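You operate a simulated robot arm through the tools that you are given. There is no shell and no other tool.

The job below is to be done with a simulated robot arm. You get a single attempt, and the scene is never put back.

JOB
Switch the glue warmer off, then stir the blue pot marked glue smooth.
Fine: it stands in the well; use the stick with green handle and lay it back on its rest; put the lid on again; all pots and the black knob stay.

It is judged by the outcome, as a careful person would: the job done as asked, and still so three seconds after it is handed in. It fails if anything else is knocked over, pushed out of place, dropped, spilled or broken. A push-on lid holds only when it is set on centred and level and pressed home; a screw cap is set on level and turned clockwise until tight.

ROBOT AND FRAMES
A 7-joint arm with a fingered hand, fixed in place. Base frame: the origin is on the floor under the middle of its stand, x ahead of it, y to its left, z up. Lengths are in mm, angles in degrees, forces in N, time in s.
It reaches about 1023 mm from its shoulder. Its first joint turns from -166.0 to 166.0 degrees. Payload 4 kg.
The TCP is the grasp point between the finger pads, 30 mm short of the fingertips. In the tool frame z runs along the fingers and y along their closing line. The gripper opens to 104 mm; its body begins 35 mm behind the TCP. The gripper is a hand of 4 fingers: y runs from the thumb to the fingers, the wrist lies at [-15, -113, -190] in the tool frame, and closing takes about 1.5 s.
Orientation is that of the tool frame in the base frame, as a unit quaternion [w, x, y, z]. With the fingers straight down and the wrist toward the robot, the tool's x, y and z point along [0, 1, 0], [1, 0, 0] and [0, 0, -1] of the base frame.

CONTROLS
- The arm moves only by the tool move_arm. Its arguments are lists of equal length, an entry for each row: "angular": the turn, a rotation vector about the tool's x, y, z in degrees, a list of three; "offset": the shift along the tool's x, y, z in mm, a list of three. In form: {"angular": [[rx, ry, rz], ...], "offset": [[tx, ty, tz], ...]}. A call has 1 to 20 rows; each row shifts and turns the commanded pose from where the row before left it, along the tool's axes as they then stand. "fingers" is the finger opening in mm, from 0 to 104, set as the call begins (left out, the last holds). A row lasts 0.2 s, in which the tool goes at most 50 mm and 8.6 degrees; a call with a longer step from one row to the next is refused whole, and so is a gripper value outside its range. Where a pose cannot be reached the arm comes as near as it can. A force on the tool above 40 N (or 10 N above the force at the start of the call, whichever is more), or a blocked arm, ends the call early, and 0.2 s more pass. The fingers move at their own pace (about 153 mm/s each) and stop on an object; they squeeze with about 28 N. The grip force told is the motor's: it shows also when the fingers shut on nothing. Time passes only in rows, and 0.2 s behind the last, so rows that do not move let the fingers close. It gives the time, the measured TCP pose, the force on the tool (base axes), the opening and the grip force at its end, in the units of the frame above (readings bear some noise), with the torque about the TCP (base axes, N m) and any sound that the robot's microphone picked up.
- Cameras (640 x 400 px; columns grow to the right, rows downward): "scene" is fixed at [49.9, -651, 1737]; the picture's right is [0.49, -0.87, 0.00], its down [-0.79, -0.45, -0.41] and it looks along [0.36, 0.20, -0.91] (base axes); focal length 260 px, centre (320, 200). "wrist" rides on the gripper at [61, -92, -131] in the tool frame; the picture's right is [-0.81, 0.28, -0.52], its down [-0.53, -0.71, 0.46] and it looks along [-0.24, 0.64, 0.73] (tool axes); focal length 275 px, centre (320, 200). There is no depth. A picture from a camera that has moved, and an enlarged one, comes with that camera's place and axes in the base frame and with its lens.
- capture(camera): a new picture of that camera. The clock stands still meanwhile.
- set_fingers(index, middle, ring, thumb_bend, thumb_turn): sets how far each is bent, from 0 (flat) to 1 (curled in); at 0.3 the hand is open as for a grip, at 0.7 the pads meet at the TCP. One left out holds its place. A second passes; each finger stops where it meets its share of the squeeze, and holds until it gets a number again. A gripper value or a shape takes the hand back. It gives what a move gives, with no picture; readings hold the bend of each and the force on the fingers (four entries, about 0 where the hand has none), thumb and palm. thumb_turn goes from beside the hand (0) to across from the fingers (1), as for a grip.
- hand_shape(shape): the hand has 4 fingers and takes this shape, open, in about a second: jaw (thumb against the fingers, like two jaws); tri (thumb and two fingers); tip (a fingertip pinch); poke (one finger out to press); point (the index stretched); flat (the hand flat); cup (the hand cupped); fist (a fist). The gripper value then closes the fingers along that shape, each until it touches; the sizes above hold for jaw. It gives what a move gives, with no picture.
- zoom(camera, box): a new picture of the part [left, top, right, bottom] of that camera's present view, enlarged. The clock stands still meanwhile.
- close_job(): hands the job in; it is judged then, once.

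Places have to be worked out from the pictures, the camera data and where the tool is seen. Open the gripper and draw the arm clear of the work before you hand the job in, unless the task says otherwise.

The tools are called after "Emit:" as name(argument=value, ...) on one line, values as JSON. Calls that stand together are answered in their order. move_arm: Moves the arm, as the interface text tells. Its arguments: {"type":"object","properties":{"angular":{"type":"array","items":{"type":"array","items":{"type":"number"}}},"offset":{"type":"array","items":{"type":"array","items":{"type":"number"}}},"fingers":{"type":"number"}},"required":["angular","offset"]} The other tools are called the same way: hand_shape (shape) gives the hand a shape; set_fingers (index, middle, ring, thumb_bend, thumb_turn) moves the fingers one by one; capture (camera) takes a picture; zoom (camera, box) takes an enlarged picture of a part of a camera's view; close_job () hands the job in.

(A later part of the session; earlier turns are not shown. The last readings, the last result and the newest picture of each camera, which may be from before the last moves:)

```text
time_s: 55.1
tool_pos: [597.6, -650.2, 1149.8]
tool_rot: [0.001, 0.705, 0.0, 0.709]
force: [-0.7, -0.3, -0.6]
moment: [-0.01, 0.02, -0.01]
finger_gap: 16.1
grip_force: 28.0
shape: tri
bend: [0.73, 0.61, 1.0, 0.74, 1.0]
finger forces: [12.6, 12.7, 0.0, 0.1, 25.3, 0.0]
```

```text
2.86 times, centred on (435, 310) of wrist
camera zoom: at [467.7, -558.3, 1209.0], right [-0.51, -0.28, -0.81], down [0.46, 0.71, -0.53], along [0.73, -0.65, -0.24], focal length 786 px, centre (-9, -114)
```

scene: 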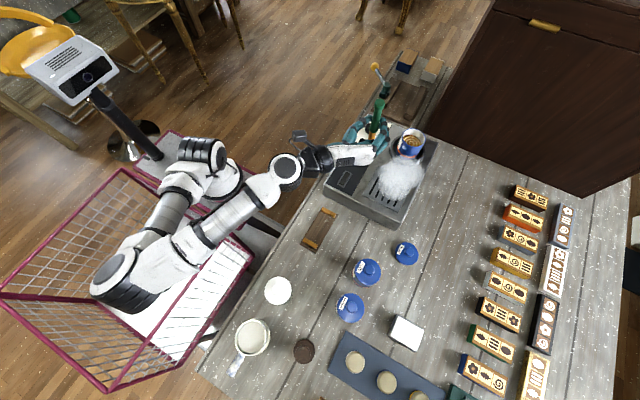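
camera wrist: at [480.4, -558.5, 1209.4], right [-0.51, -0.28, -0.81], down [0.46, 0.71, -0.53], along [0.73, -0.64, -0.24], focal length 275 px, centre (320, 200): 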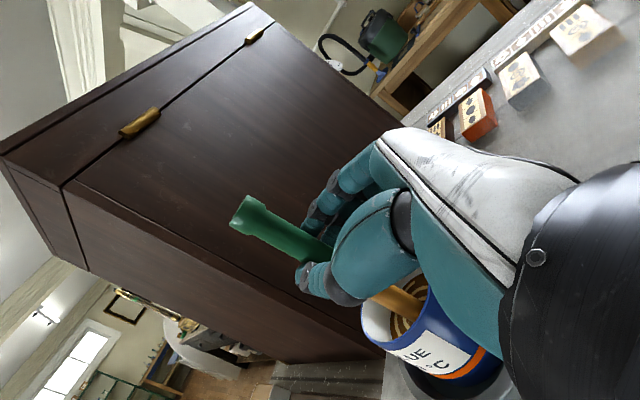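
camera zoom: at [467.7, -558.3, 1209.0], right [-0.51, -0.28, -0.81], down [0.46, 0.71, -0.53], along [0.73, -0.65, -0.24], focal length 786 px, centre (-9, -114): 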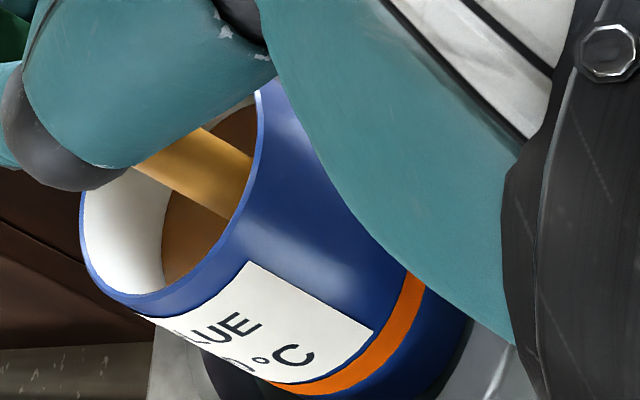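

The visible glue already looks even brown. I stir another 1.5 turns to be sure and come back to the centre.

Emit:
move_arm(angular=[[0, 0, 0], [0, 0, 0], [0, 0, 0], [0, 0, 0], [0, 0, 0], [0, 0, 0], [0, 0, 0], [0, 0, 0], [0, 0, 0], [0, 0, 0], [0, 0, 0], [0, 0, 0], [0, 0, 0], [0, 0, 0], [0, 0, 0], [0, 0, 0], [0, 0, 0], [0, 0, 0], [0, 0, 0], [0, 0, 0]], offset=[[0, 6, 1.61], [0, 4.39, 4.39], [0, 1.61, 6], [0, -1.61, 6], [0, -4.39, 4.39], [0, -6, 1.61], [0, -6, -1.61], [0, -4.39, -4.39], [0, -1.61, -6], [0, 1.61, -6], [0, 4.39, -4.39], [0, 6, -1.61], [0, 6, 1.61], [0, 4.39, 4.39], [0, 1.61, 6], [0, -1.61, 6], [0, -4.39, 4.39], [0, -6, 1.61], [0, 0, -6], [0, 0, -6]])

Emit:
zoom(camera="wrist", box=[350, 240, 520, 380])

Emit:
zoom(camera="scene", box=[370, 70, 450, 170])

```text
time_s: 59.3
tool_pos: [609.8, -650.3, 1149.2]
tool_rot: [0.0, 0.706, 0.001, 0.709]
force: [0.4, -0.8, -0.1]
moment: [0.04, 0.04, 0.02]
finger_gap: 16.3
grip_force: 27.6
shape: tri
bend: [0.73, 0.61, 1.0, 0.74, 1.0]
finger forces: [12.7, 12.5, 0.1, 0.0, 25.4, 0.0]
```

```text
2.86 times, centred on (435, 310) of wrist
camera zoom: at [480.0, -558.8, 1209.2], right [-0.51, -0.28, -0.81], down [0.46, 0.71, -0.53], along [0.73, -0.65, -0.24], focal length 786 px, centre (-9, -114)
```

zoom: 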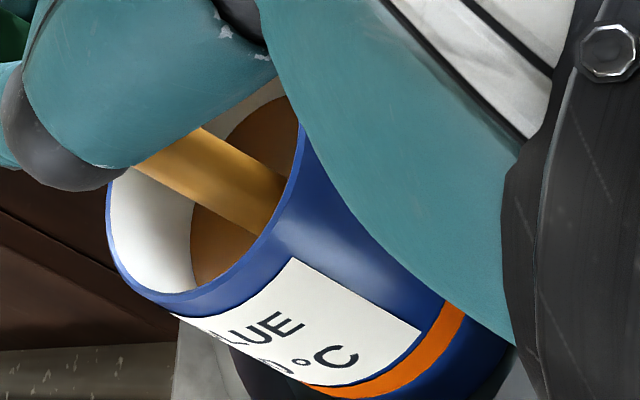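

```text
4.00 times, centred on (410, 120) of scene
camera zoom: at [49.9, -651.0, 1737.0], right [0.49, -0.87, 0.0], down [-0.79, -0.45, -0.41], along [0.36, 0.2, -0.91], focal length 1040 px, centre (-40, 520)
```

zoom: 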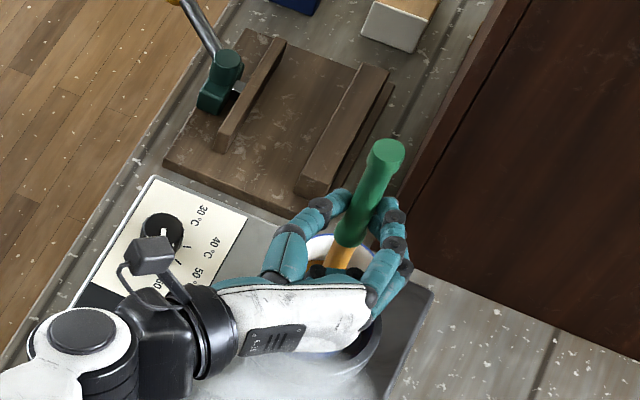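

The glue is even and smooth, the pot unmoved. I lift the stick straight up out of the pot slowly, pausing just over it so it can drip off.

Emit:
move_arm(angular=[[0, 0, 0], [0, 0, 0], [0, 0, 0], [0, 0, 0], [0, 0, 0], [0, 0, 0], [0, 0, 0], [0, 0, 0], [0, 0, 0], [0, 0, 0], [0, 0, 0], [0, 0, 0]], offset=[[8, 0, 0], [8, 0, 0], [8, 0, 0], [8, 0, 0], [0, 0, 0], [0, 0, 0], [0, 0, 0], [0, 0, 0], [15, 0, 0], [15, 0, 0], [15, 0, 0], [18, 0, 0]])

Emit:
capture(camera="wrist")

Emit:
zoom(camera="scene", box=[370, 70, 450, 170])

```text
time_s: 61.9
tool_pos: [610.0, -650.4, 1243.6]
tool_rot: [0.001, 0.705, 0.001, 0.709]
force: [0.2, -0.1, -1.1]
moment: [0.01, -0.02, 0.0]
finger_gap: 16.3
grip_force: 27.8
shape: tri
bend: [0.73, 0.61, 1.0, 0.74, 1.0]
finger forces: [12.8, 12.6, 0.0, 0.1, 25.3, 0.0]
```

```text
taken
camera wrist: at [479.5, -558.3, 1304.3], right [-0.51, -0.28, -0.81], down [0.46, 0.71, -0.53], along [0.73, -0.64, -0.24], focal length 275 px, centre (320, 200)
```

wrist: 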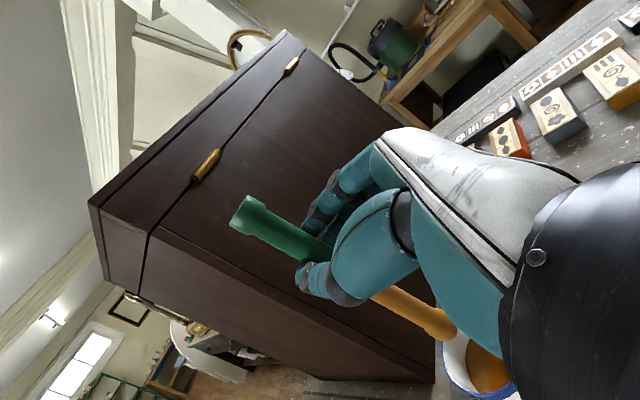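

```text
4.00 times, centred on (410, 120) of scene
camera zoom: at [49.9, -651.0, 1737.0], right [0.49, -0.87, 0.0], down [-0.79, -0.45, -0.41], along [0.36, 0.2, -0.91], focal length 1040 px, centre (-40, 520)
```

zoom: 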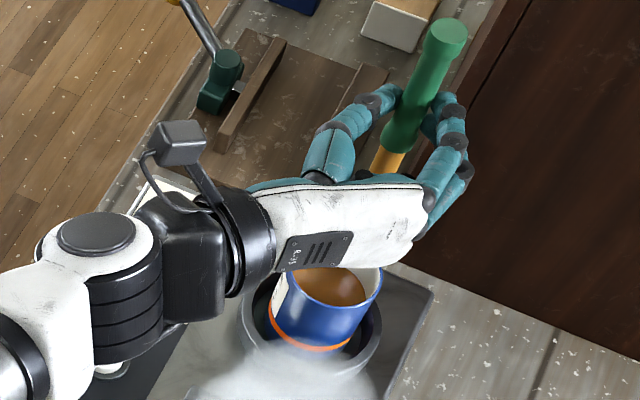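

The glue is uniformly smooth. I now reverse the path: back from the pot, rotate the stick level again.

Emit:
move_arm(angular=[[0, 0, 0], [0, 0, 0], [0, 0, 0], [0, 0, 0], [0, 0, 0]], offset=[[4, -18.1, -31.9], [4, -18.1, -31.9], [4, -18.1, -31.9], [4, -18.1, -31.9], [4, -18.1, -31.9]])

Emit:
move_arm(angular=[[0, -8.2, 0], [0, -8.2, 0], [0, -8.2, 0], [0, -8.2, 0], [0, -8.2, 0], [0, -8.2, 0], [0, -8.2, 0], [0, -8.2, 0], [0, -8.2, 0], [0, -8.2, 0], [0, -8.0, 0], [0, 0, 0]], offset=[[0, 0, 0], [0, 0, 0], [0, 0, 0], [0, 0, 0], [0, 0, 0], [0, 0, 0], [0, 0, 0], [0, 0, 0], [0, 0, 0], [0, 0, 0], [0, 0, 0], [0, 0, 0]])

Emit:
capture(camera="scene")

Emit:
capture(camera="wrist")

```text
time_s: 63.1
tool_pos: [452.9, -560.7, 1263.3]
tool_rot: [0.001, 0.706, 0.002, 0.709]
force: [-0.2, 0.1, 0.9]
moment: [0.01, 0.01, 0.02]
finger_gap: 16.4
grip_force: 27.5
shape: tri
bend: [0.73, 0.61, 1.0, 0.74, 1.0]
finger forces: [12.6, 12.6, 0.0, 0.1, 25.3, 0.1]
```

```text
time_s: 65.7
tool_pos: [451.1, -559.2, 1263.2]
tool_rot: [0.001, 1.0, 0.0, 0.001]
force: [-0.2, -0.4, -0.9]
moment: [0.01, 0.01, 0.03]
finger_gap: 16.3
grip_force: 28.4
shape: tri
bend: [0.73, 0.61, 1.0, 0.74, 1.0]
finger forces: [12.8, 12.4, 0.0, 0.0, 25.1, 0.0]
```

```text
taken
```

scene: 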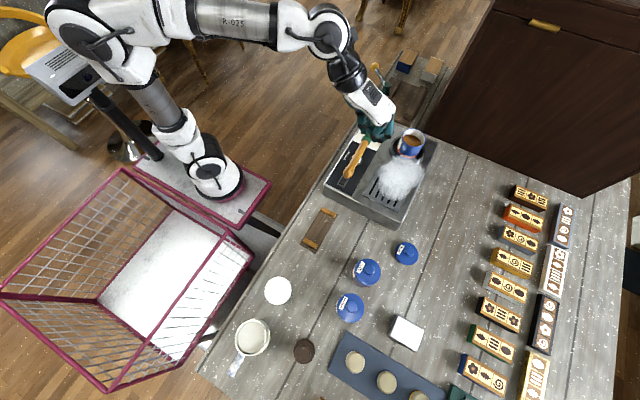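

```text
taken
camera wrist: at [511.4, -467.3, 1393.4], right [-0.81, -0.27, 0.52], down [-0.53, 0.71, -0.46], along [-0.24, -0.65, -0.72], focal length 275 px, centre (320, 200)
```

wrist: 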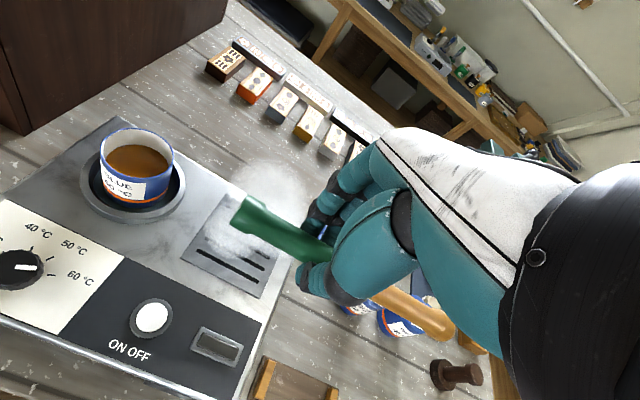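

The stick is level again. I move back above the rest to about TCP (311.5,-516,1060).

Emit:
move_arm(angular=[[0, 0, 0], [0, 0, 0], [0, 0, 0], [0, 0, 0], [0, 0, 0], [0, 0, 0], [0, 0, 0], [0, 0, 0]], offset=[[-28, -8.6, 12], [-28, -8.6, 16], [-28, -8.6, 20], [-28, -8.6, 20], [-27.6, -8.6, 22], [0, 0, 35], [0, 0, 35], [0, 0, 35]])

Emit:
capture(camera="wrist")

Emit:
zoom(camera="scene", box=[290, 160, 370, 260])

```text
time_s: 67.5
tool_pos: [312.7, -517.0, 1068.1]
tool_rot: [0.002, 1.0, 0.0, 0.003]
force: [0.3, -0.2, -0.5]
moment: [0.0, -0.03, 0.01]
finger_gap: 16.4
grip_force: 28.0
shape: tri
bend: [0.73, 0.61, 1.0, 0.74, 1.0]
finger forces: [12.8, 12.4, 0.1, 0.0, 25.2, 0.0]
```

```text
taken
camera wrist: at [373.0, -424.7, 1197.5], right [-0.81, -0.27, 0.51], down [-0.53, 0.71, -0.46], along [-0.24, -0.65, -0.72], focal length 275 px, centre (320, 200)
```

wrist: 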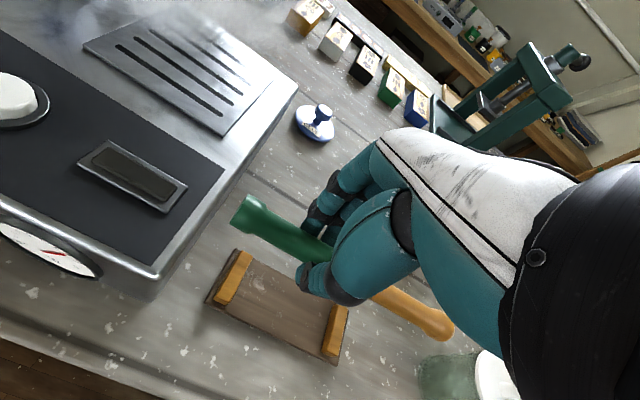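

```text
4.00 times, centred on (330, 210) of scene
camera zoom: at [49.9, -651.0, 1737.0], right [0.49, -0.87, 0.0], down [-0.79, -0.45, -0.41], along [0.36, 0.2, -0.91], focal length 1040 px, centre (280, 160)
```

zoom: 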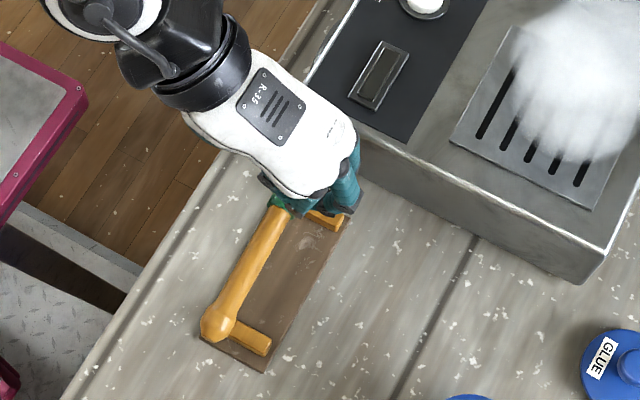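

I look closely at the rest's crosspieces to see whether they have notches before lowering.

Emit:
zoom(camera="wrist", box=[190, 180, 370, 380])

```text
2.00 times, centred on (280, 280) of wrist
camera zoom: at [373.0, -424.7, 1197.5], right [-0.81, -0.27, 0.51], down [-0.53, 0.71, -0.46], along [-0.24, -0.65, -0.72], focal length 551 px, centre (400, 40)
```

zoom: 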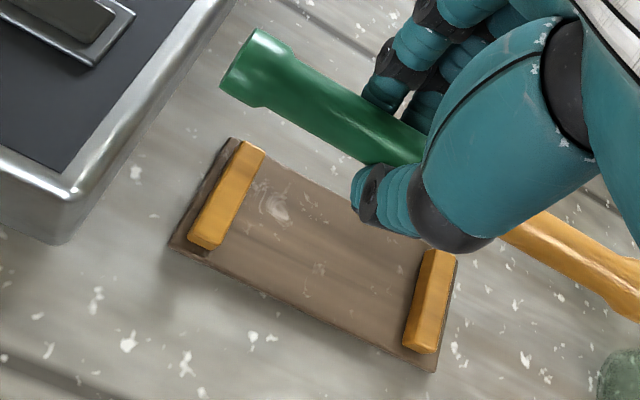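

The crosspieces (x≈339 and 225) are centred at y≈-517.5; the stick in the grip is yawed about 3° and sits about 3 mm to +y. I correct this yaw and offset, and lower to about z 1015.

Emit:
move_arm(angular=[[0, 0, 3], [0, 0, 0], [0, 0, 0], [0, 0, 0]], offset=[[-1, 3, 0], [0, 0, 20], [0, 0, 20], [0, 0, 13]])

Emit:
zoom(camera="wrist", box=[190, 160, 430, 360])

Emit:
zoom(camera="scene", box=[290, 180, 360, 260])

```text
time_s: 68.5
tool_pos: [310.1, -520.4, 1013.8]
tool_rot: [0.001, 1.0, -0.026, 0.003]
force: [-0.4, -0.5, 0.2]
moment: [-0.03, 0.0, 0.01]
finger_gap: 16.0
grip_force: 28.3
shape: tri
bend: [0.73, 0.61, 1.0, 0.74, 1.0]
finger forces: [12.8, 12.3, 0.1, 0.1, 25.2, 0.1]
```

```text
2.00 times, centred on (310, 260) of wrist
camera zoom: at [376.1, -431.0, 1144.4], right [-0.83, -0.23, 0.51], down [-0.49, 0.74, -0.46], along [-0.27, -0.63, -0.72], focal length 551 px, centre (340, 80)
```

zoom: 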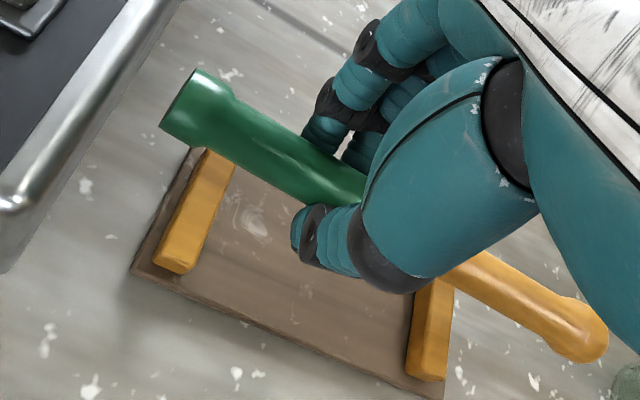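

```text
5.00 times, centred on (325, 220) of scene
camera zoom: at [49.9, -651.0, 1737.0], right [0.49, -0.87, 0.0], down [-0.79, -0.45, -0.41], along [0.36, 0.2, -0.91], focal length 1300 px, centre (295, 100)
```

zoom: 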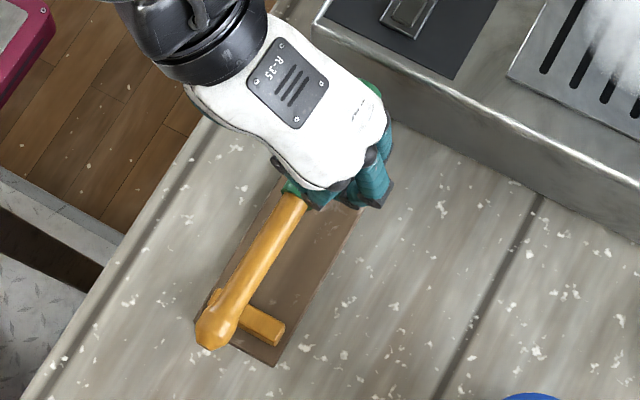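

The stick is close to aligned; I take back half the yaw, adjust ~1 mm, and lower gently to about z 990.

Emit:
move_arm(angular=[[0, 0, -1.5], [0, 0, 0], [0, 0, 0], [0, 0, 0]], offset=[[1.4, -1, 6], [0, 0, 6], [0, 0, 6], [0, 0, 6]])

Emit:
zoom(camera="wrist", box=[190, 160, 430, 360])

Emit:
zoom(camera="scene", box=[290, 180, 360, 260])

```text
time_s: 69.5
tool_pos: [312.7, -519.2, 990.1]
tool_rot: [0.0, 1.0, -0.013, 0.002]
force: [0.3, 0.3, -0.4]
moment: [-0.02, -0.03, 0.01]
finger_gap: 16.1
grip_force: 28.2
shape: tri
bend: [0.73, 0.61, 1.0, 0.74, 1.0]
finger forces: [12.9, 12.4, 0.0, 0.0, 25.1, 0.1]
```

```text
2.00 times, centred on (310, 260) of wrist
camera zoom: at [375.8, -428.4, 1120.9], right [-0.82, -0.25, 0.51], down [-0.51, 0.73, -0.46], along [-0.26, -0.64, -0.72], focal length 551 px, centre (340, 80)
```

zoom: 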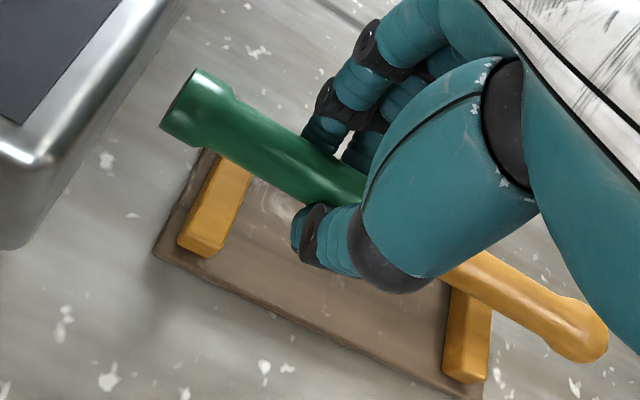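

```text
5.00 times, centred on (325, 220) of scene
camera zoom: at [49.9, -651.0, 1737.0], right [0.49, -0.87, 0.0], down [-0.79, -0.45, -0.41], along [0.36, 0.2, -0.91], focal length 1300 px, centre (295, 100)
```

zoom: 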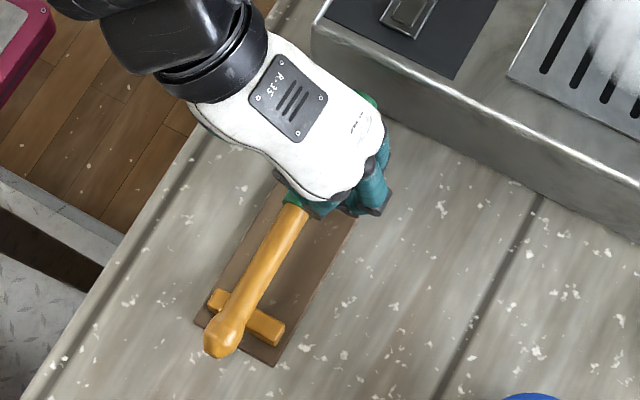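

Aligned over both crosspieces. I lower in small steps to contact (expected near z≈973).

Emit:
move_arm(angular=[[0, 0, 0], [0, 0, 0], [0, 0, 0], [0, 0, 0]], offset=[[0, 0, 4], [0, 0, 4], [0, 0, 3], [0, 0, 2]])

Emit:
move_arm(angular=[[0, 0, 0], [0, 0, 0], [0, 0, 0]], offset=[[0, 0, 1.5], [0, 0, 1.5], [0, 0, 0]])

Emit:
zoom(camera="wrist", box=[190, 160, 430, 360])

```text
time_s: 70.5
tool_pos: [313.0, -518.8, 978.9]
tool_rot: [0.001, 1.0, -0.013, 0.003]
force: [-0.3, 0.1, 0.2]
moment: [-0.01, -0.01, 0.01]
finger_gap: 16.0
grip_force: 28.3
shape: tri
bend: [0.73, 0.61, 1.0, 0.74, 1.0]
finger forces: [12.8, 12.4, 0.1, 0.2, 25.3, 0.1]
```

```text
time_s: 71.3
tool_pos: [313.6, -518.9, 974.9]
tool_rot: [0.002, 1.0, -0.013, 0.003]
force: [-0.2, -0.4, -0.2]
moment: [0.02, -0.03, 0.04]
finger_gap: 16.2
grip_force: 27.6
shape: tri
bend: [0.73, 0.61, 1.0, 0.74, 1.0]
finger forces: [12.8, 12.4, 0.1, 0.0, 25.2, 0.0]
```

```text
2.00 times, centred on (310, 260) of wrist
camera zoom: at [376.1, -428.9, 1104.6], right [-0.82, -0.25, 0.51], down [-0.51, 0.73, -0.46], along [-0.26, -0.64, -0.72], focal length 551 px, centre (340, 80)
```

zoom: 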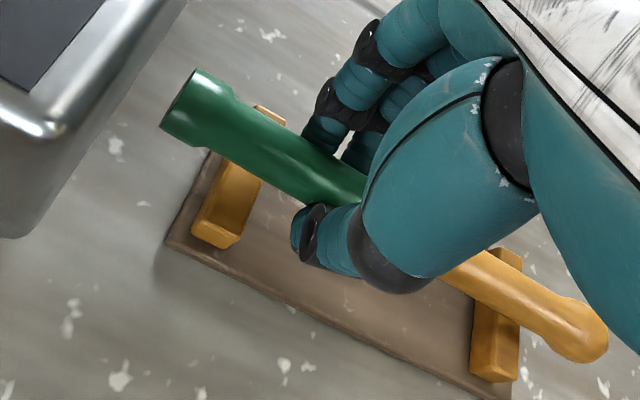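

Still no contact at z≈975. I continue at 1 mm steps.

Emit:
move_arm(angular=[[0, 0, 0], [0, 0, 0], [0, 0, 0]], offset=[[0, 0, 1], [0, 0, 1], [0, 0, 0.5]])

Emit:
move_arm(angular=[[0, 0, 0], [0, 0, 0]], offset=[[0, 0, 1], [0, 0, 0]])

```text
time_s: 72.1
tool_pos: [312.8, -518.7, 972.5]
tool_rot: [0.001, 1.0, -0.013, 0.002]
force: [-0.1, -0.2, -0.8]
moment: [0.03, 0.0, 0.0]
finger_gap: 16.1
grip_force: 28.2
shape: tri
bend: [0.73, 0.61, 1.0, 0.74, 1.0]
finger forces: [12.6, 12.6, 0.0, 0.0, 25.2, 0.0]
```

```text
time_s: 72.7
tool_pos: [313.2, -519.3, 971.9]
tool_rot: [0.001, 1.0, -0.013, 0.003]
force: [0.4, -0.2, 1.5]
moment: [-0.01, 0.04, 0.02]
finger_gap: 16.4
grip_force: 28.2
shape: tri
bend: [0.73, 0.61, 1.0, 0.74, 1.0]
finger forces: [12.7, 13.0, 0.0, 0.1, 25.8, 0.1]
```

First contact is felt (1.5 N). I open the fingers to 80 mm to release the stick onto the rest.

Emit:
move_arm(angular=[[0, 0, 0], [0, 0, 0], [0, 0, 0], [0, 0, 0], [0, 0, 0], [0, 0, 0]], offset=[[0, 0, 0], [0, 0, 0], [0, 0, 0], [0, 0, 0], [0, 0, 0], [0, 0, 0]], fingers=80)

Emit:
zoom(camera="wrist", box=[190, 160, 430, 360])

Emit:
zoom(camera="scene", box=[290, 180, 360, 260])

```text
time_s: 74.1
tool_pos: [311.5, -519.4, 971.1]
tool_rot: [0.002, 1.0, -0.013, 0.003]
force: [0.5, -0.1, -0.8]
moment: [-0.01, 0.0, 0.03]
finger_gap: 79.7
grip_force: 0.0
shape: tri
bend: [0.26, 0.35, 0.99, 0.53, 0.99]
finger forces: [0.0, 0.0, 0.0, 0.1, 0.0, 0.1]
```

```text
2.00 times, centred on (310, 260) of wrist
camera zoom: at [375.9, -429.0, 1101.2], right [-0.82, -0.25, 0.51], down [-0.51, 0.73, -0.46], along [-0.26, -0.64, -0.72], focal length 551 px, centre (340, 80)
```

zoom: 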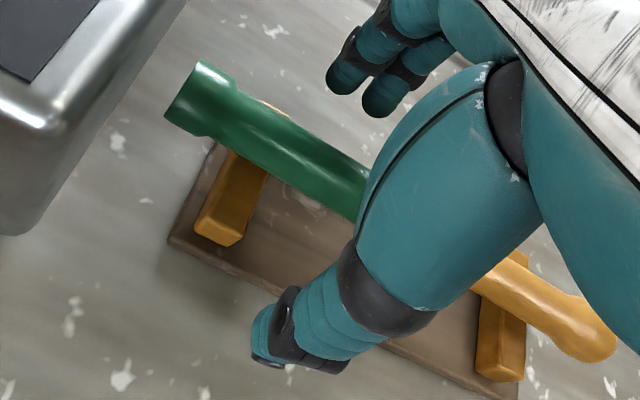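

```text
5.00 times, centred on (325, 220) of scene
camera zoom: at [49.9, -651.0, 1737.0], right [0.49, -0.87, 0.0], down [-0.79, -0.45, -0.41], along [0.36, 0.2, -0.91], focal length 1300 px, centre (295, 100)
```

zoom: 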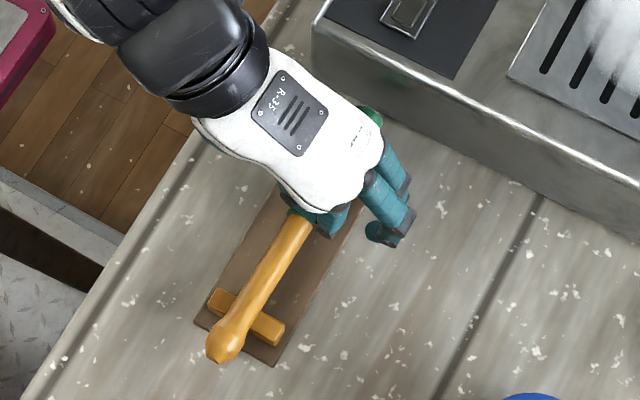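

The stick rests on both crosspieces and the fingers are clear. I raise the hand straight up.

Emit:
move_arm(angular=[[0, 0, 0], [0, 0, 0], [0, 0, 0], [0, 0, 0], [0, 0, 0], [0, 0, 0], [0, 0, 0], [0, 0, 0]], offset=[[0, 0, -6], [0, 0, -12], [0, 0, -20], [0, 0, -30], [0, 0, -40], [0, 0, -40], [0, 0, -40], [0, 0, -45]])

Emit:
capture(camera="wrist")

Emit:
zoom(camera="scene", box=[280, 180, 360, 270])

```text
time_s: 75.9
tool_pos: [309.7, -518.5, 1195.9]
tool_rot: [0.001, 1.0, -0.013, 0.003]
force: [0.6, -0.3, 0.1]
moment: [0.02, 0.01, -0.03]
finger_gap: 79.6
grip_force: 0.0
shape: tri
bend: [0.26, 0.35, 0.99, 0.53, 0.99]
finger forces: [0.1, 0.0, 0.1, 0.1, 0.0, 0.0]
out of reach, approached as far as the arm can: row 3
```

```text
taken
camera wrist: at [372.7, -429.1, 1325.5], right [-0.82, -0.25, 0.51], down [-0.51, 0.73, -0.46], along [-0.26, -0.64, -0.72], focal length 275 px, centre (320, 200)
```

wrist: 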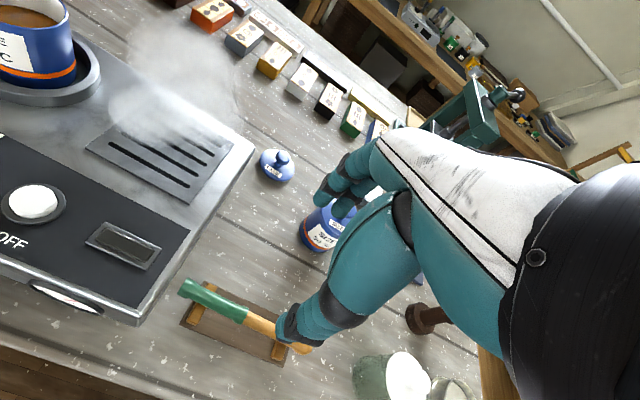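

```text
4.44 times, centred on (320, 225) of scene
camera zoom: at [49.9, -651.0, 1737.0], right [0.49, -0.87, 0.0], down [-0.79, -0.45, -0.41], along [0.36, 0.2, -0.91], focal length 1156 px, centre (320, 89)
```

zoom: 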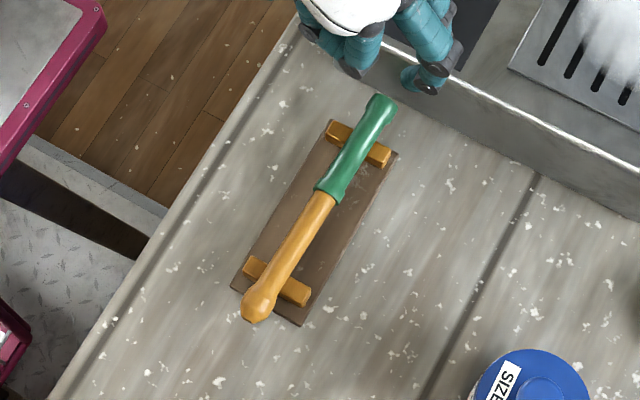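

The stick lies on its rest as before. Next the lid: I zoom on it from both cameras to get its position.

Emit:
zoom(camera="wrist", box=[230, 120, 330, 200])

Emit:
zoom(camera="scene", box=[370, 215, 440, 285])

```text
5.00 times, centred on (280, 160) of wrist
camera zoom: at [372.7, -429.1, 1325.5], right [-0.82, -0.25, 0.51], down [-0.51, 0.73, -0.46], along [-0.26, -0.64, -0.72], focal length 1376 px, centre (520, 400)
```

zoom: 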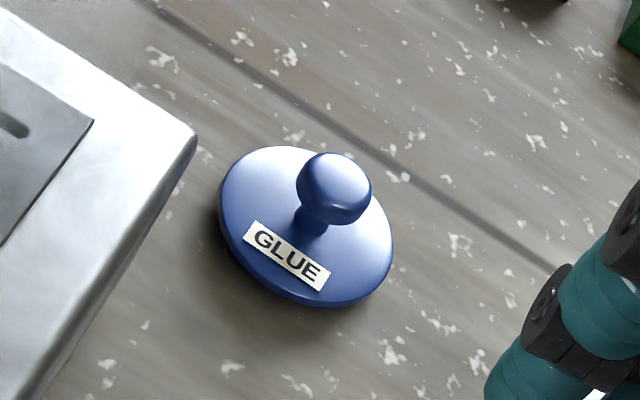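

```text
5.71 times, centred on (405, 250) of scene
camera zoom: at [49.9, -651.0, 1737.0], right [0.49, -0.87, 0.0], down [-0.79, -0.45, -0.41], along [0.36, 0.2, -0.91], focal length 1486 px, centre (-166, -86)
```

zoom: 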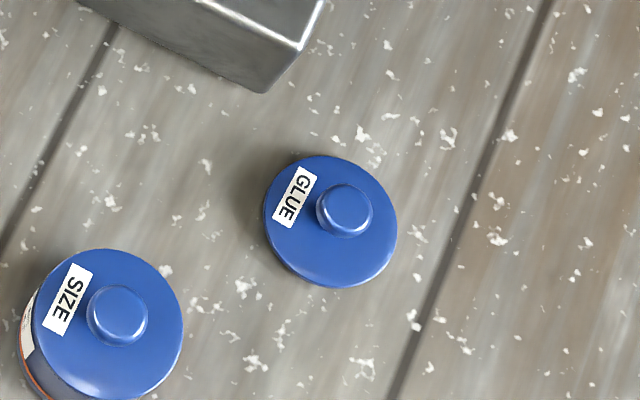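

The lid lies flat with its knob centred near (339.5,-797). I take out the small yaw and move above it, keeping height over the pots and the warmer.

Emit:
move_arm(angular=[[0, 0, -1.5], [0, 0, 0], [0, 0, 0], [0, 0, 0], [0, 0, 0], [0, 0, 0], [0, 0, 0], [0, 0, 0], [0, 0, 0]], offset=[[0, 0, 0], [3.8, 34.6, 5], [3.8, 34.6, 10], [3.8, 34.6, 15], [3.8, 34.6, 15], [3.8, 34.6, 20], [3.8, 34.6, 20], [3.8, 34.6, 25], [3.8, 34.6, 25]])

Emit:
capture(camera="wrist")

Emit:
capture(camera="scene")

```text
time_s: 77.9
tool_pos: [341.1, -798.6, 1061.4]
tool_rot: [0.002, 1.0, 0.001, 0.003]
force: [0.2, -0.1, -0.2]
moment: [-0.01, 0.0, 0.0]
finger_gap: 79.7
grip_force: 0.0
shape: tri
bend: [0.26, 0.35, 0.99, 0.53, 0.99]
finger forces: [0.0, 0.0, 0.0, 0.1, 0.1, 0.0]
```

```text
taken
camera wrist: at [401.8, -705.9, 1191.3], right [-0.81, -0.27, 0.51], down [-0.53, 0.71, -0.46], along [-0.24, -0.65, -0.72], focal length 275 px, centre (320, 200)
```

wrist: 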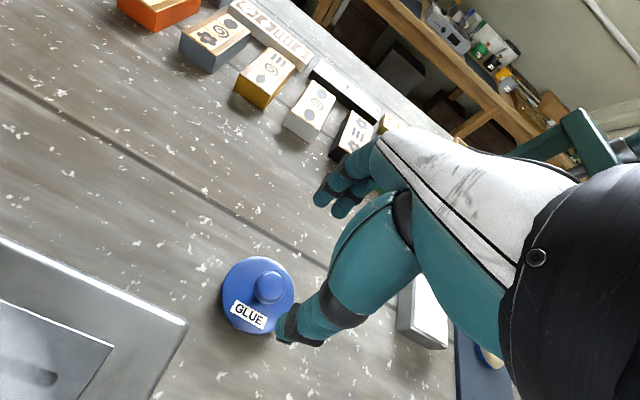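

```text
taken
```

scene: 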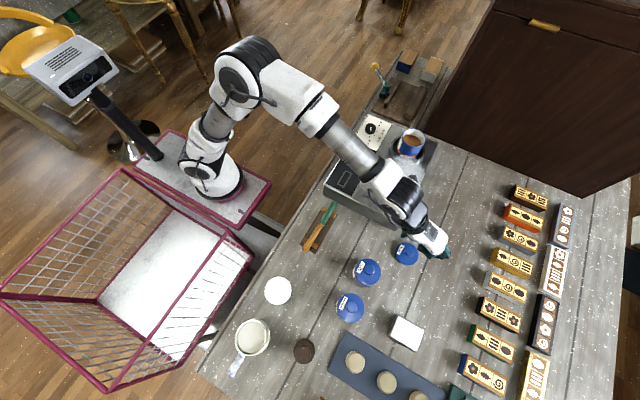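

I zoom to measure the knob relative to the grip from this nearer view.

Emit:
zoom(camera="wrist", box=[200, 240, 340, 360])

```text
3.33 times, centred on (270, 300) of wrist
camera zoom: at [401.8, -705.9, 1191.3], right [-0.81, -0.27, 0.51], down [-0.53, 0.71, -0.46], along [-0.24, -0.65, -0.72], focal length 918 px, centre (487, -133)
```

zoom: 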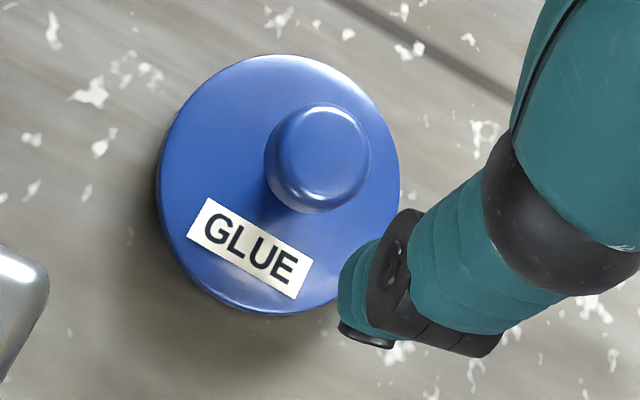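

The knob is about 2–4 mm off the grip centre; I correct, narrow to 60 mm and lower to z≈989, then to 968.

Emit:
move_arm(angular=[[0, 0, 0], [0, 0, 0], [0, 0, 0], [0, 0, 0]], offset=[[-2, -4, 18], [0, 0, 18], [0, 0, 18], [0, 0, 18]], fingers=60)

Emit:
zoom(camera="wrist", box=[200, 160, 420, 380])

Emit:
zoom(camera="scene", box=[370, 190, 460, 285])

```text
time_s: 78.9
tool_pos: [341.0, -793.8, 986.7]
tool_rot: [0.001, 1.0, 0.0, 0.003]
force: [0.2, -0.2, -0.3]
moment: [0.01, -0.01, -0.02]
finger_gap: 60.6
grip_force: 0.0
shape: tri
bend: [0.74, 0.41, 0.99, 0.66, 1.0]
finger forces: [0.0, 0.0, 0.1, 0.1, 0.0, 0.1]
```

```text
1.82 times, centred on (310, 270) of wrist
camera zoom: at [400.9, -701.3, 1118.3], right [-0.81, -0.27, 0.51], down [-0.53, 0.71, -0.46], along [-0.24, -0.65, -0.72], focal length 500 px, centre (338, 73)
```

zoom: 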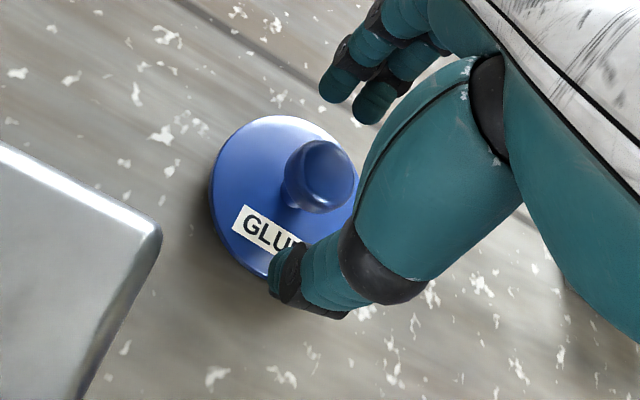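

```text
4.21 times, centred on (415, 238) of scene
camera zoom: at [49.9, -651.0, 1737.0], right [0.49, -0.87, 0.0], down [-0.79, -0.45, -0.41], along [0.36, 0.2, -0.91], focal length 1095 px, centre (-80, 42)
```

zoom: 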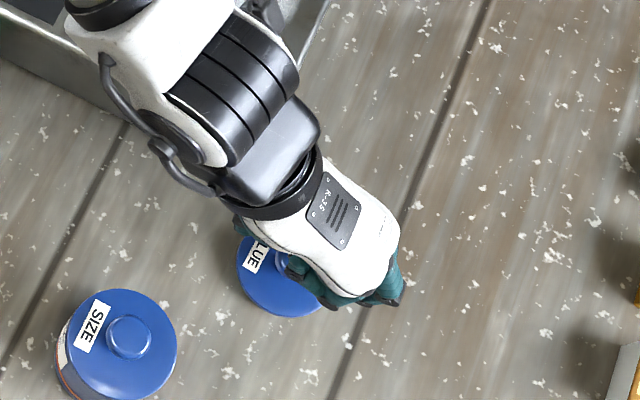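

The knob sits about 4 mm toward the fingers' side; I shift to centre it and lower to z≈968.

Emit:
move_arm(angular=[[0, 0, 0], [0, 0, 0], [0, 0, 0], [0, 0, 0]], offset=[[-1.5, 4, 4], [0, 0, 5], [0, 0, 5], [0, 0, 4]])

Emit:
zoom(camera="wrist", box=[200, 160, 420, 380])

```text
time_s: 79.9
tool_pos: [337.5, -797.3, 971.0]
tool_rot: [0.002, 1.0, -0.001, 0.003]
force: [1.0, 0.1, -0.5]
moment: [-0.01, 0.02, -0.02]
finger_gap: 60.5
grip_force: 0.1
shape: tri
bend: [0.74, 0.41, 0.99, 0.66, 1.0]
finger forces: [0.0, 0.0, 0.1, 0.0, 0.0, 0.1]
```

```text
1.82 times, centred on (310, 270) of wrist
camera zoom: at [399.6, -705.2, 1100.3], right [-0.81, -0.27, 0.51], down [-0.53, 0.71, -0.46], along [-0.24, -0.65, -0.72], focal length 500 px, centre (338, 73)
```

zoom: 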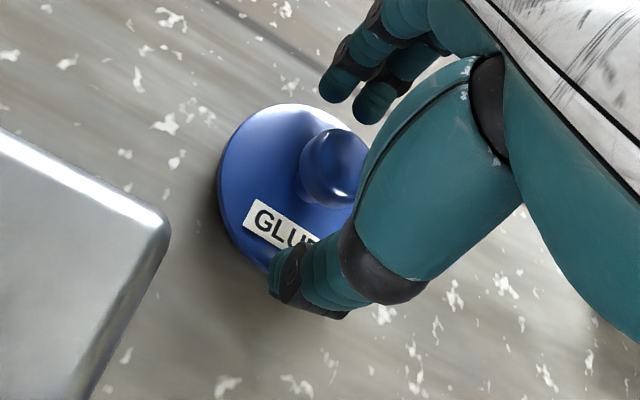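

This matches the view at the lid's removal. I repeat the same small final shift (2 mm, 3 mm down) and close on the knob.

Emit:
move_arm(angular=[[0, 0, 0], [0, 0, 0]], offset=[[0, 2, 2], [0, 0, 1]])

Emit:
move_arm(angular=[[0, 0, 0], [0, 0, 0], [0, 0, 0], [0, 0, 0], [0, 0, 0], [0, 0, 0], [0, 0, 0]], offset=[[0, 0, 0], [0, 0, 0], [0, 0, 0], [0, 0, 0], [0, 0, 0], [0, 0, 0], [0, 0, 0]], fingers=0)

Emit:
zoom(camera="wrist", box=[200, 160, 420, 380])

```text
time_s: 80.5
tool_pos: [337.9, -798.6, 967.1]
tool_rot: [0.002, 1.0, 0.0, 0.003]
force: [-0.4, -0.3, -0.2]
moment: [-0.01, 0.0, 0.02]
finger_gap: 60.4
grip_force: 0.0
shape: tri
bend: [0.74, 0.41, 0.99, 0.66, 1.0]
finger forces: [0.1, 0.1, 0.0, 0.0, 0.0, 0.0]
```

```text
time_s: 82.1
tool_pos: [338.3, -798.4, 967.3]
tool_rot: [0.002, 1.0, 0.001, 0.002]
force: [-0.8, 0.7, 0.4]
moment: [-0.02, -0.03, -0.03]
finger_gap: 17.8
grip_force: 28.3
shape: tri
bend: [0.74, 0.64, 1.0, 0.79, 1.0]
finger forces: [18.3, 11.3, 0.0, 0.0, 24.3, 0.0]
```

```text
1.82 times, centred on (310, 270) of wrist
camera zoom: at [399.4, -706.7, 1097.5], right [-0.81, -0.27, 0.51], down [-0.53, 0.71, -0.46], along [-0.24, -0.65, -0.72], focal length 500 px, centre (338, 73)
```

zoom: 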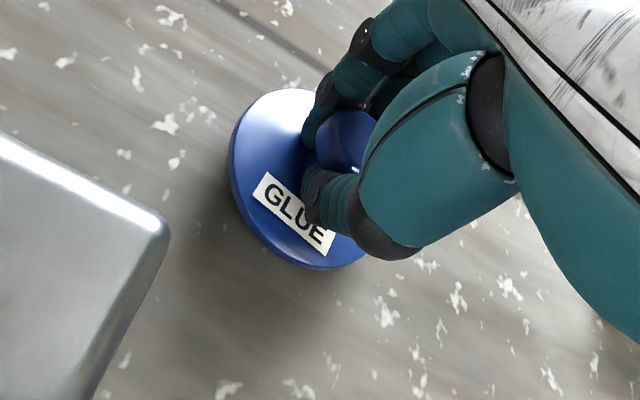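

Gripped. I lift the lid a bit and check whether it hangs level.

Emit:
move_arm(angular=[[0, 0, 0], [0, 0, 0], [0, 0, 0], [0, 0, 0], [0, 0, 0], [0, 0, 0]], offset=[[0, 0, -4], [0, 0, -10], [0, 0, -20], [0, 0, -30], [0, 0, -35], [0, 0, -35]])

Emit:
zoom(camera="wrist", box=[220, 160, 400, 320])

Emit:
zoom(camera="scene", box=[370, 190, 460, 285])

```text
time_s: 83.5
tool_pos: [336.6, -798.9, 1102.5]
tool_rot: [0.002, 1.0, 0.0, 0.002]
force: [0.4, -0.9, -0.5]
moment: [0.04, 0.01, -0.02]
finger_gap: 17.8
grip_force: 28.3
shape: tri
bend: [0.74, 0.64, 1.0, 0.79, 1.0]
finger forces: [18.7, 11.6, 0.1, 0.1, 26.1, 0.0]
```

```text
2.50 times, centred on (310, 240) of wrist
camera zoom: at [398.0, -706.6, 1232.4], right [-0.81, -0.27, 0.51], down [-0.53, 0.71, -0.46], along [-0.24, -0.65, -0.72], focal length 688 px, centre (345, 100)
```

zoom: 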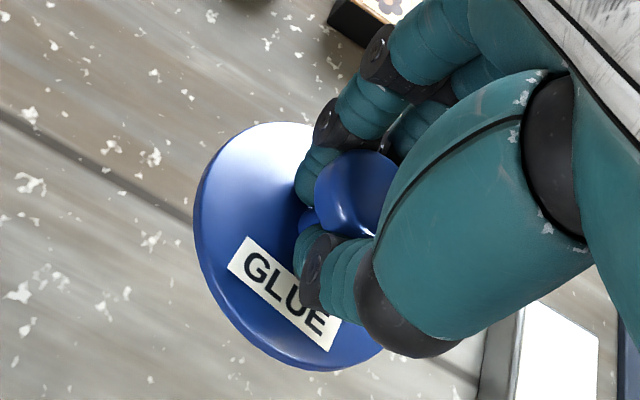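

```text
4.21 times, centred on (415, 238) of scene
camera zoom: at [49.9, -651.0, 1737.0], right [0.49, -0.87, 0.0], down [-0.79, -0.45, -0.41], along [0.36, 0.2, -0.91], focal length 1095 px, centre (-80, 42)
```

zoom: 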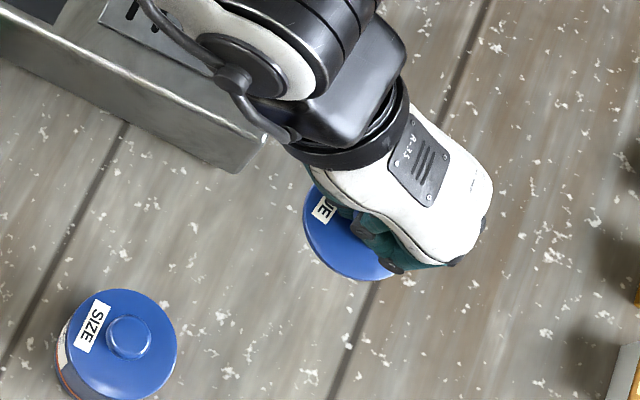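

The lid image is identical before and after lifting, so it hangs level as it lay on the table, its centre about 4 mm to -y of the TCP. I raise it and carry it near the pot, stopping where the wrist camera can measure the rim.

Emit:
move_arm(angular=[[0, 0, 0], [0, 0, 0], [0, 0, 0], [0, 0, 0], [0, 0, 0], [0, 0, 0], [0, 0, 0], [0, 0, 0], [0, 0, 0], [0, 0, 0], [0, 0, 0]], offset=[[0, 0, -33], [0, 0, -33], [0, 0, -32], [35.3, -23.3, 0], [35.3, -23.3, 0], [35.3, -23.3, 0], [35.3, -23.3, 0], [35.3, -23.3, 0], [35.3, -23.3, 0], [35.3, -23.3, 0], [0, 0, 0]])

Emit:
capture(camera="wrist")

Emit:
capture(camera="scene")

```text
time_s: 85.9
tool_pos: [586.4, -634.7, 1200.6]
tool_rot: [0.001, 1.0, 0.0, 0.002]
force: [-0.2, -1.0, -0.3]
moment: [-0.03, 0.02, 0.0]
finger_gap: 17.6
grip_force: 27.6
shape: tri
bend: [0.74, 0.64, 1.0, 0.79, 1.0]
finger forces: [20.4, 12.0, 0.1, 0.1, 26.8, 0.0]
```

```text
taken
camera wrist: at [646.4, -542.5, 1330.4], right [-0.81, -0.27, 0.51], down [-0.53, 0.71, -0.46], along [-0.24, -0.65, -0.72], focal length 275 px, centre (320, 200)
```

wrist: 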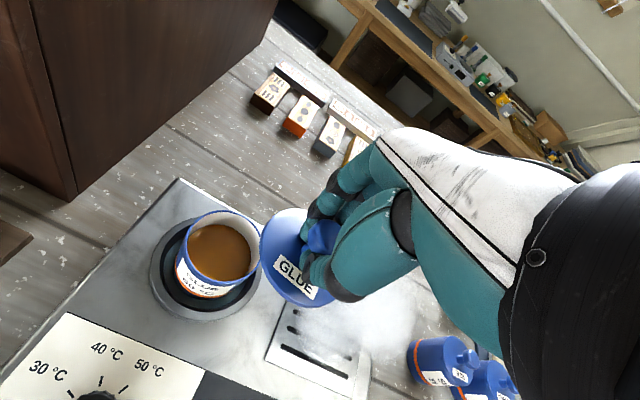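

```text
taken
```

scene: 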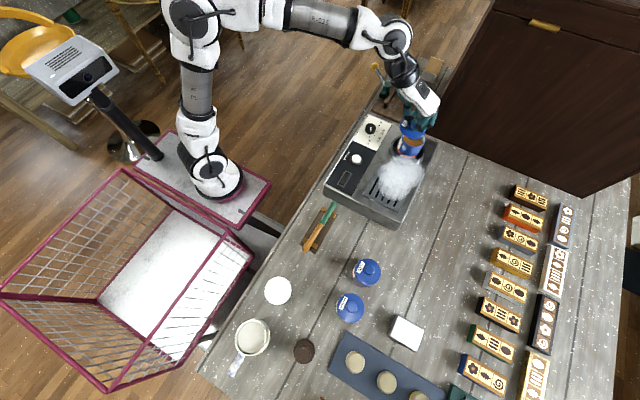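

Now the open pot and the lid are both visible. I zoom on each for precise centres.

Emit:
zoom(camera="wrist", box=[140, 190, 340, 330])

Emit:
zoom(camera="scene", box=[370, 80, 460, 180])

```text
2.86 times, centred on (240, 260) of wrist
camera zoom: at [646.4, -542.5, 1330.4], right [-0.81, -0.27, 0.51], down [-0.53, 0.71, -0.46], along [-0.24, -0.65, -0.72], focal length 786 px, centre (549, 29)
```

zoom: 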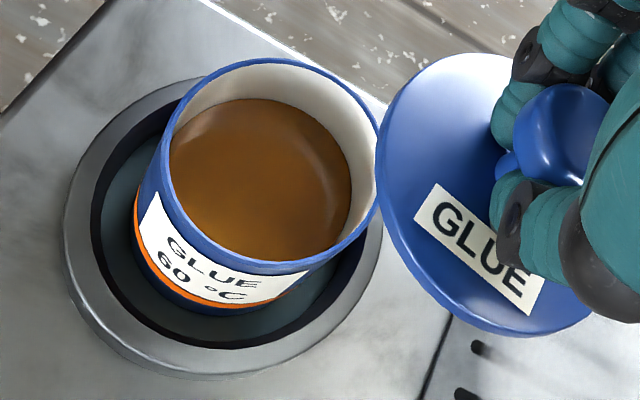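

```text
4.00 times, centred on (415, 130) of scene
camera zoom: at [49.9, -651.0, 1737.0], right [0.49, -0.87, 0.0], down [-0.79, -0.45, -0.41], along [0.36, 0.2, -0.91], focal length 1040 px, centre (-60, 480)
```

zoom: 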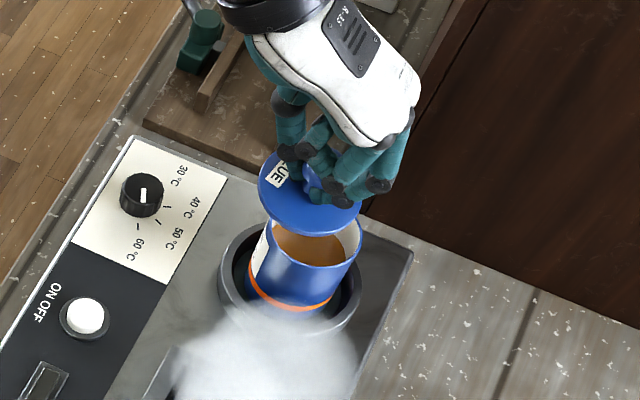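

By the same camera, the pot rim centre is about (634,-651) and the lid centre about (586.6,-640); so the hand must move about +47, -11.5 mm. I bring the lid over the pot at hover height.

Emit:
move_arm(angular=[[0, 0, 0], [0, 0, 0], [0, 0, 0], [0, 0, 0]], offset=[[15.7, 3.9, 5], [15.7, 3.8, 15], [15.7, 3.8, 15], [0, 0, 15]])

Emit:
zoom(camera="wrist", box=[190, 170, 390, 330])

Emit:
zoom(camera="scene", box=[370, 80, 460, 180])

```text
time_s: 86.9
tool_pos: [632.4, -646.3, 1151.0]
tool_rot: [0.002, 1.0, 0.001, 0.002]
force: [0.0, 0.2, 0.0]
moment: [0.0, -0.01, 0.02]
finger_gap: 17.8
grip_force: 28.3
shape: tri
bend: [0.74, 0.64, 1.0, 0.79, 1.0]
finger forces: [20.5, 12.1, 0.0, 0.0, 27.0, 0.1]
```

```text
2.50 times, centred on (290, 250) of wrist
camera zoom: at [692.9, -553.8, 1280.6], right [-0.81, -0.27, 0.51], down [-0.53, 0.71, -0.46], along [-0.24, -0.65, -0.72], focal length 688 px, centre (395, 75)
```

zoom: 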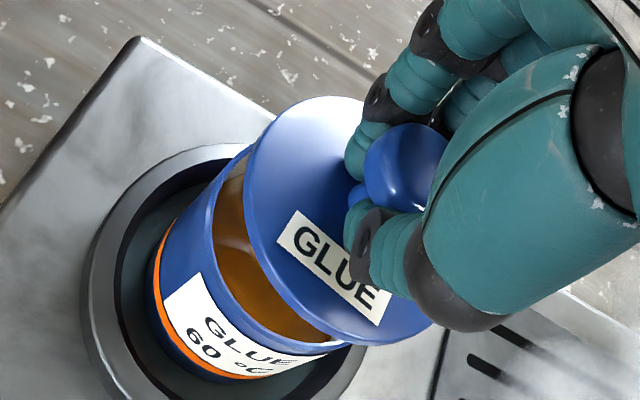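

```text
4.00 times, centred on (415, 130) of scene
camera zoom: at [49.9, -651.0, 1737.0], right [0.49, -0.87, 0.0], down [-0.79, -0.45, -0.41], along [0.36, 0.2, -0.91], focal length 1040 px, centre (-60, 480)
```

zoom: 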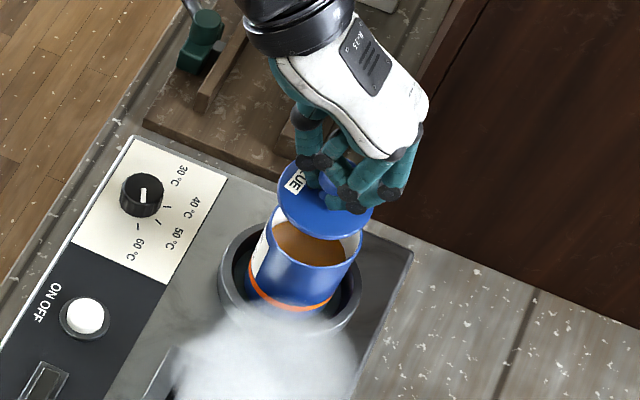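

I zoom in more on the scene view to compare the lid with the pot rim.

Emit:
zoom(camera="scene", box=[390, 110, 440, 160])

Emit:
zoom(camera="wrist", box=[220, 190, 340, 310])

```text
8.00 times, centred on (415, 135) of scene
camera zoom: at [49.9, -651.0, 1737.0], right [0.49, -0.87, 0.0], down [-0.79, -0.45, -0.41], along [0.36, 0.2, -0.91], focal length 2080 px, centre (-440, 720)
```

zoom: 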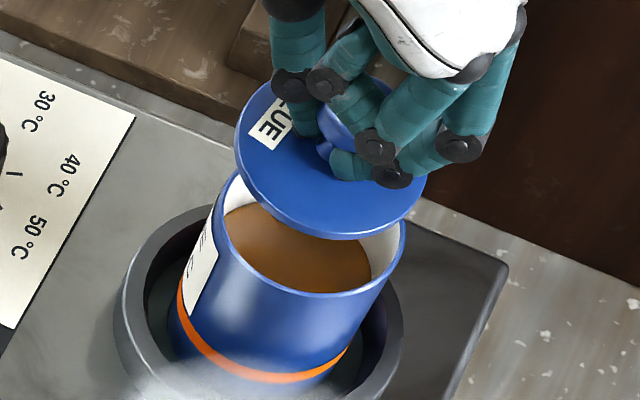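

```text
3.33 times, centred on (280, 250) of wrist
camera zoom: at [692.9, -553.8, 1280.6], right [-0.81, -0.27, 0.51], down [-0.53, 0.71, -0.46], along [-0.24, -0.65, -0.72], focal length 918 px, centre (453, 33)
```

zoom: 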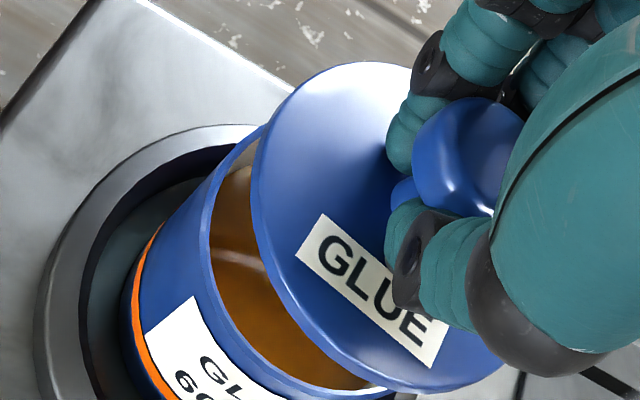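

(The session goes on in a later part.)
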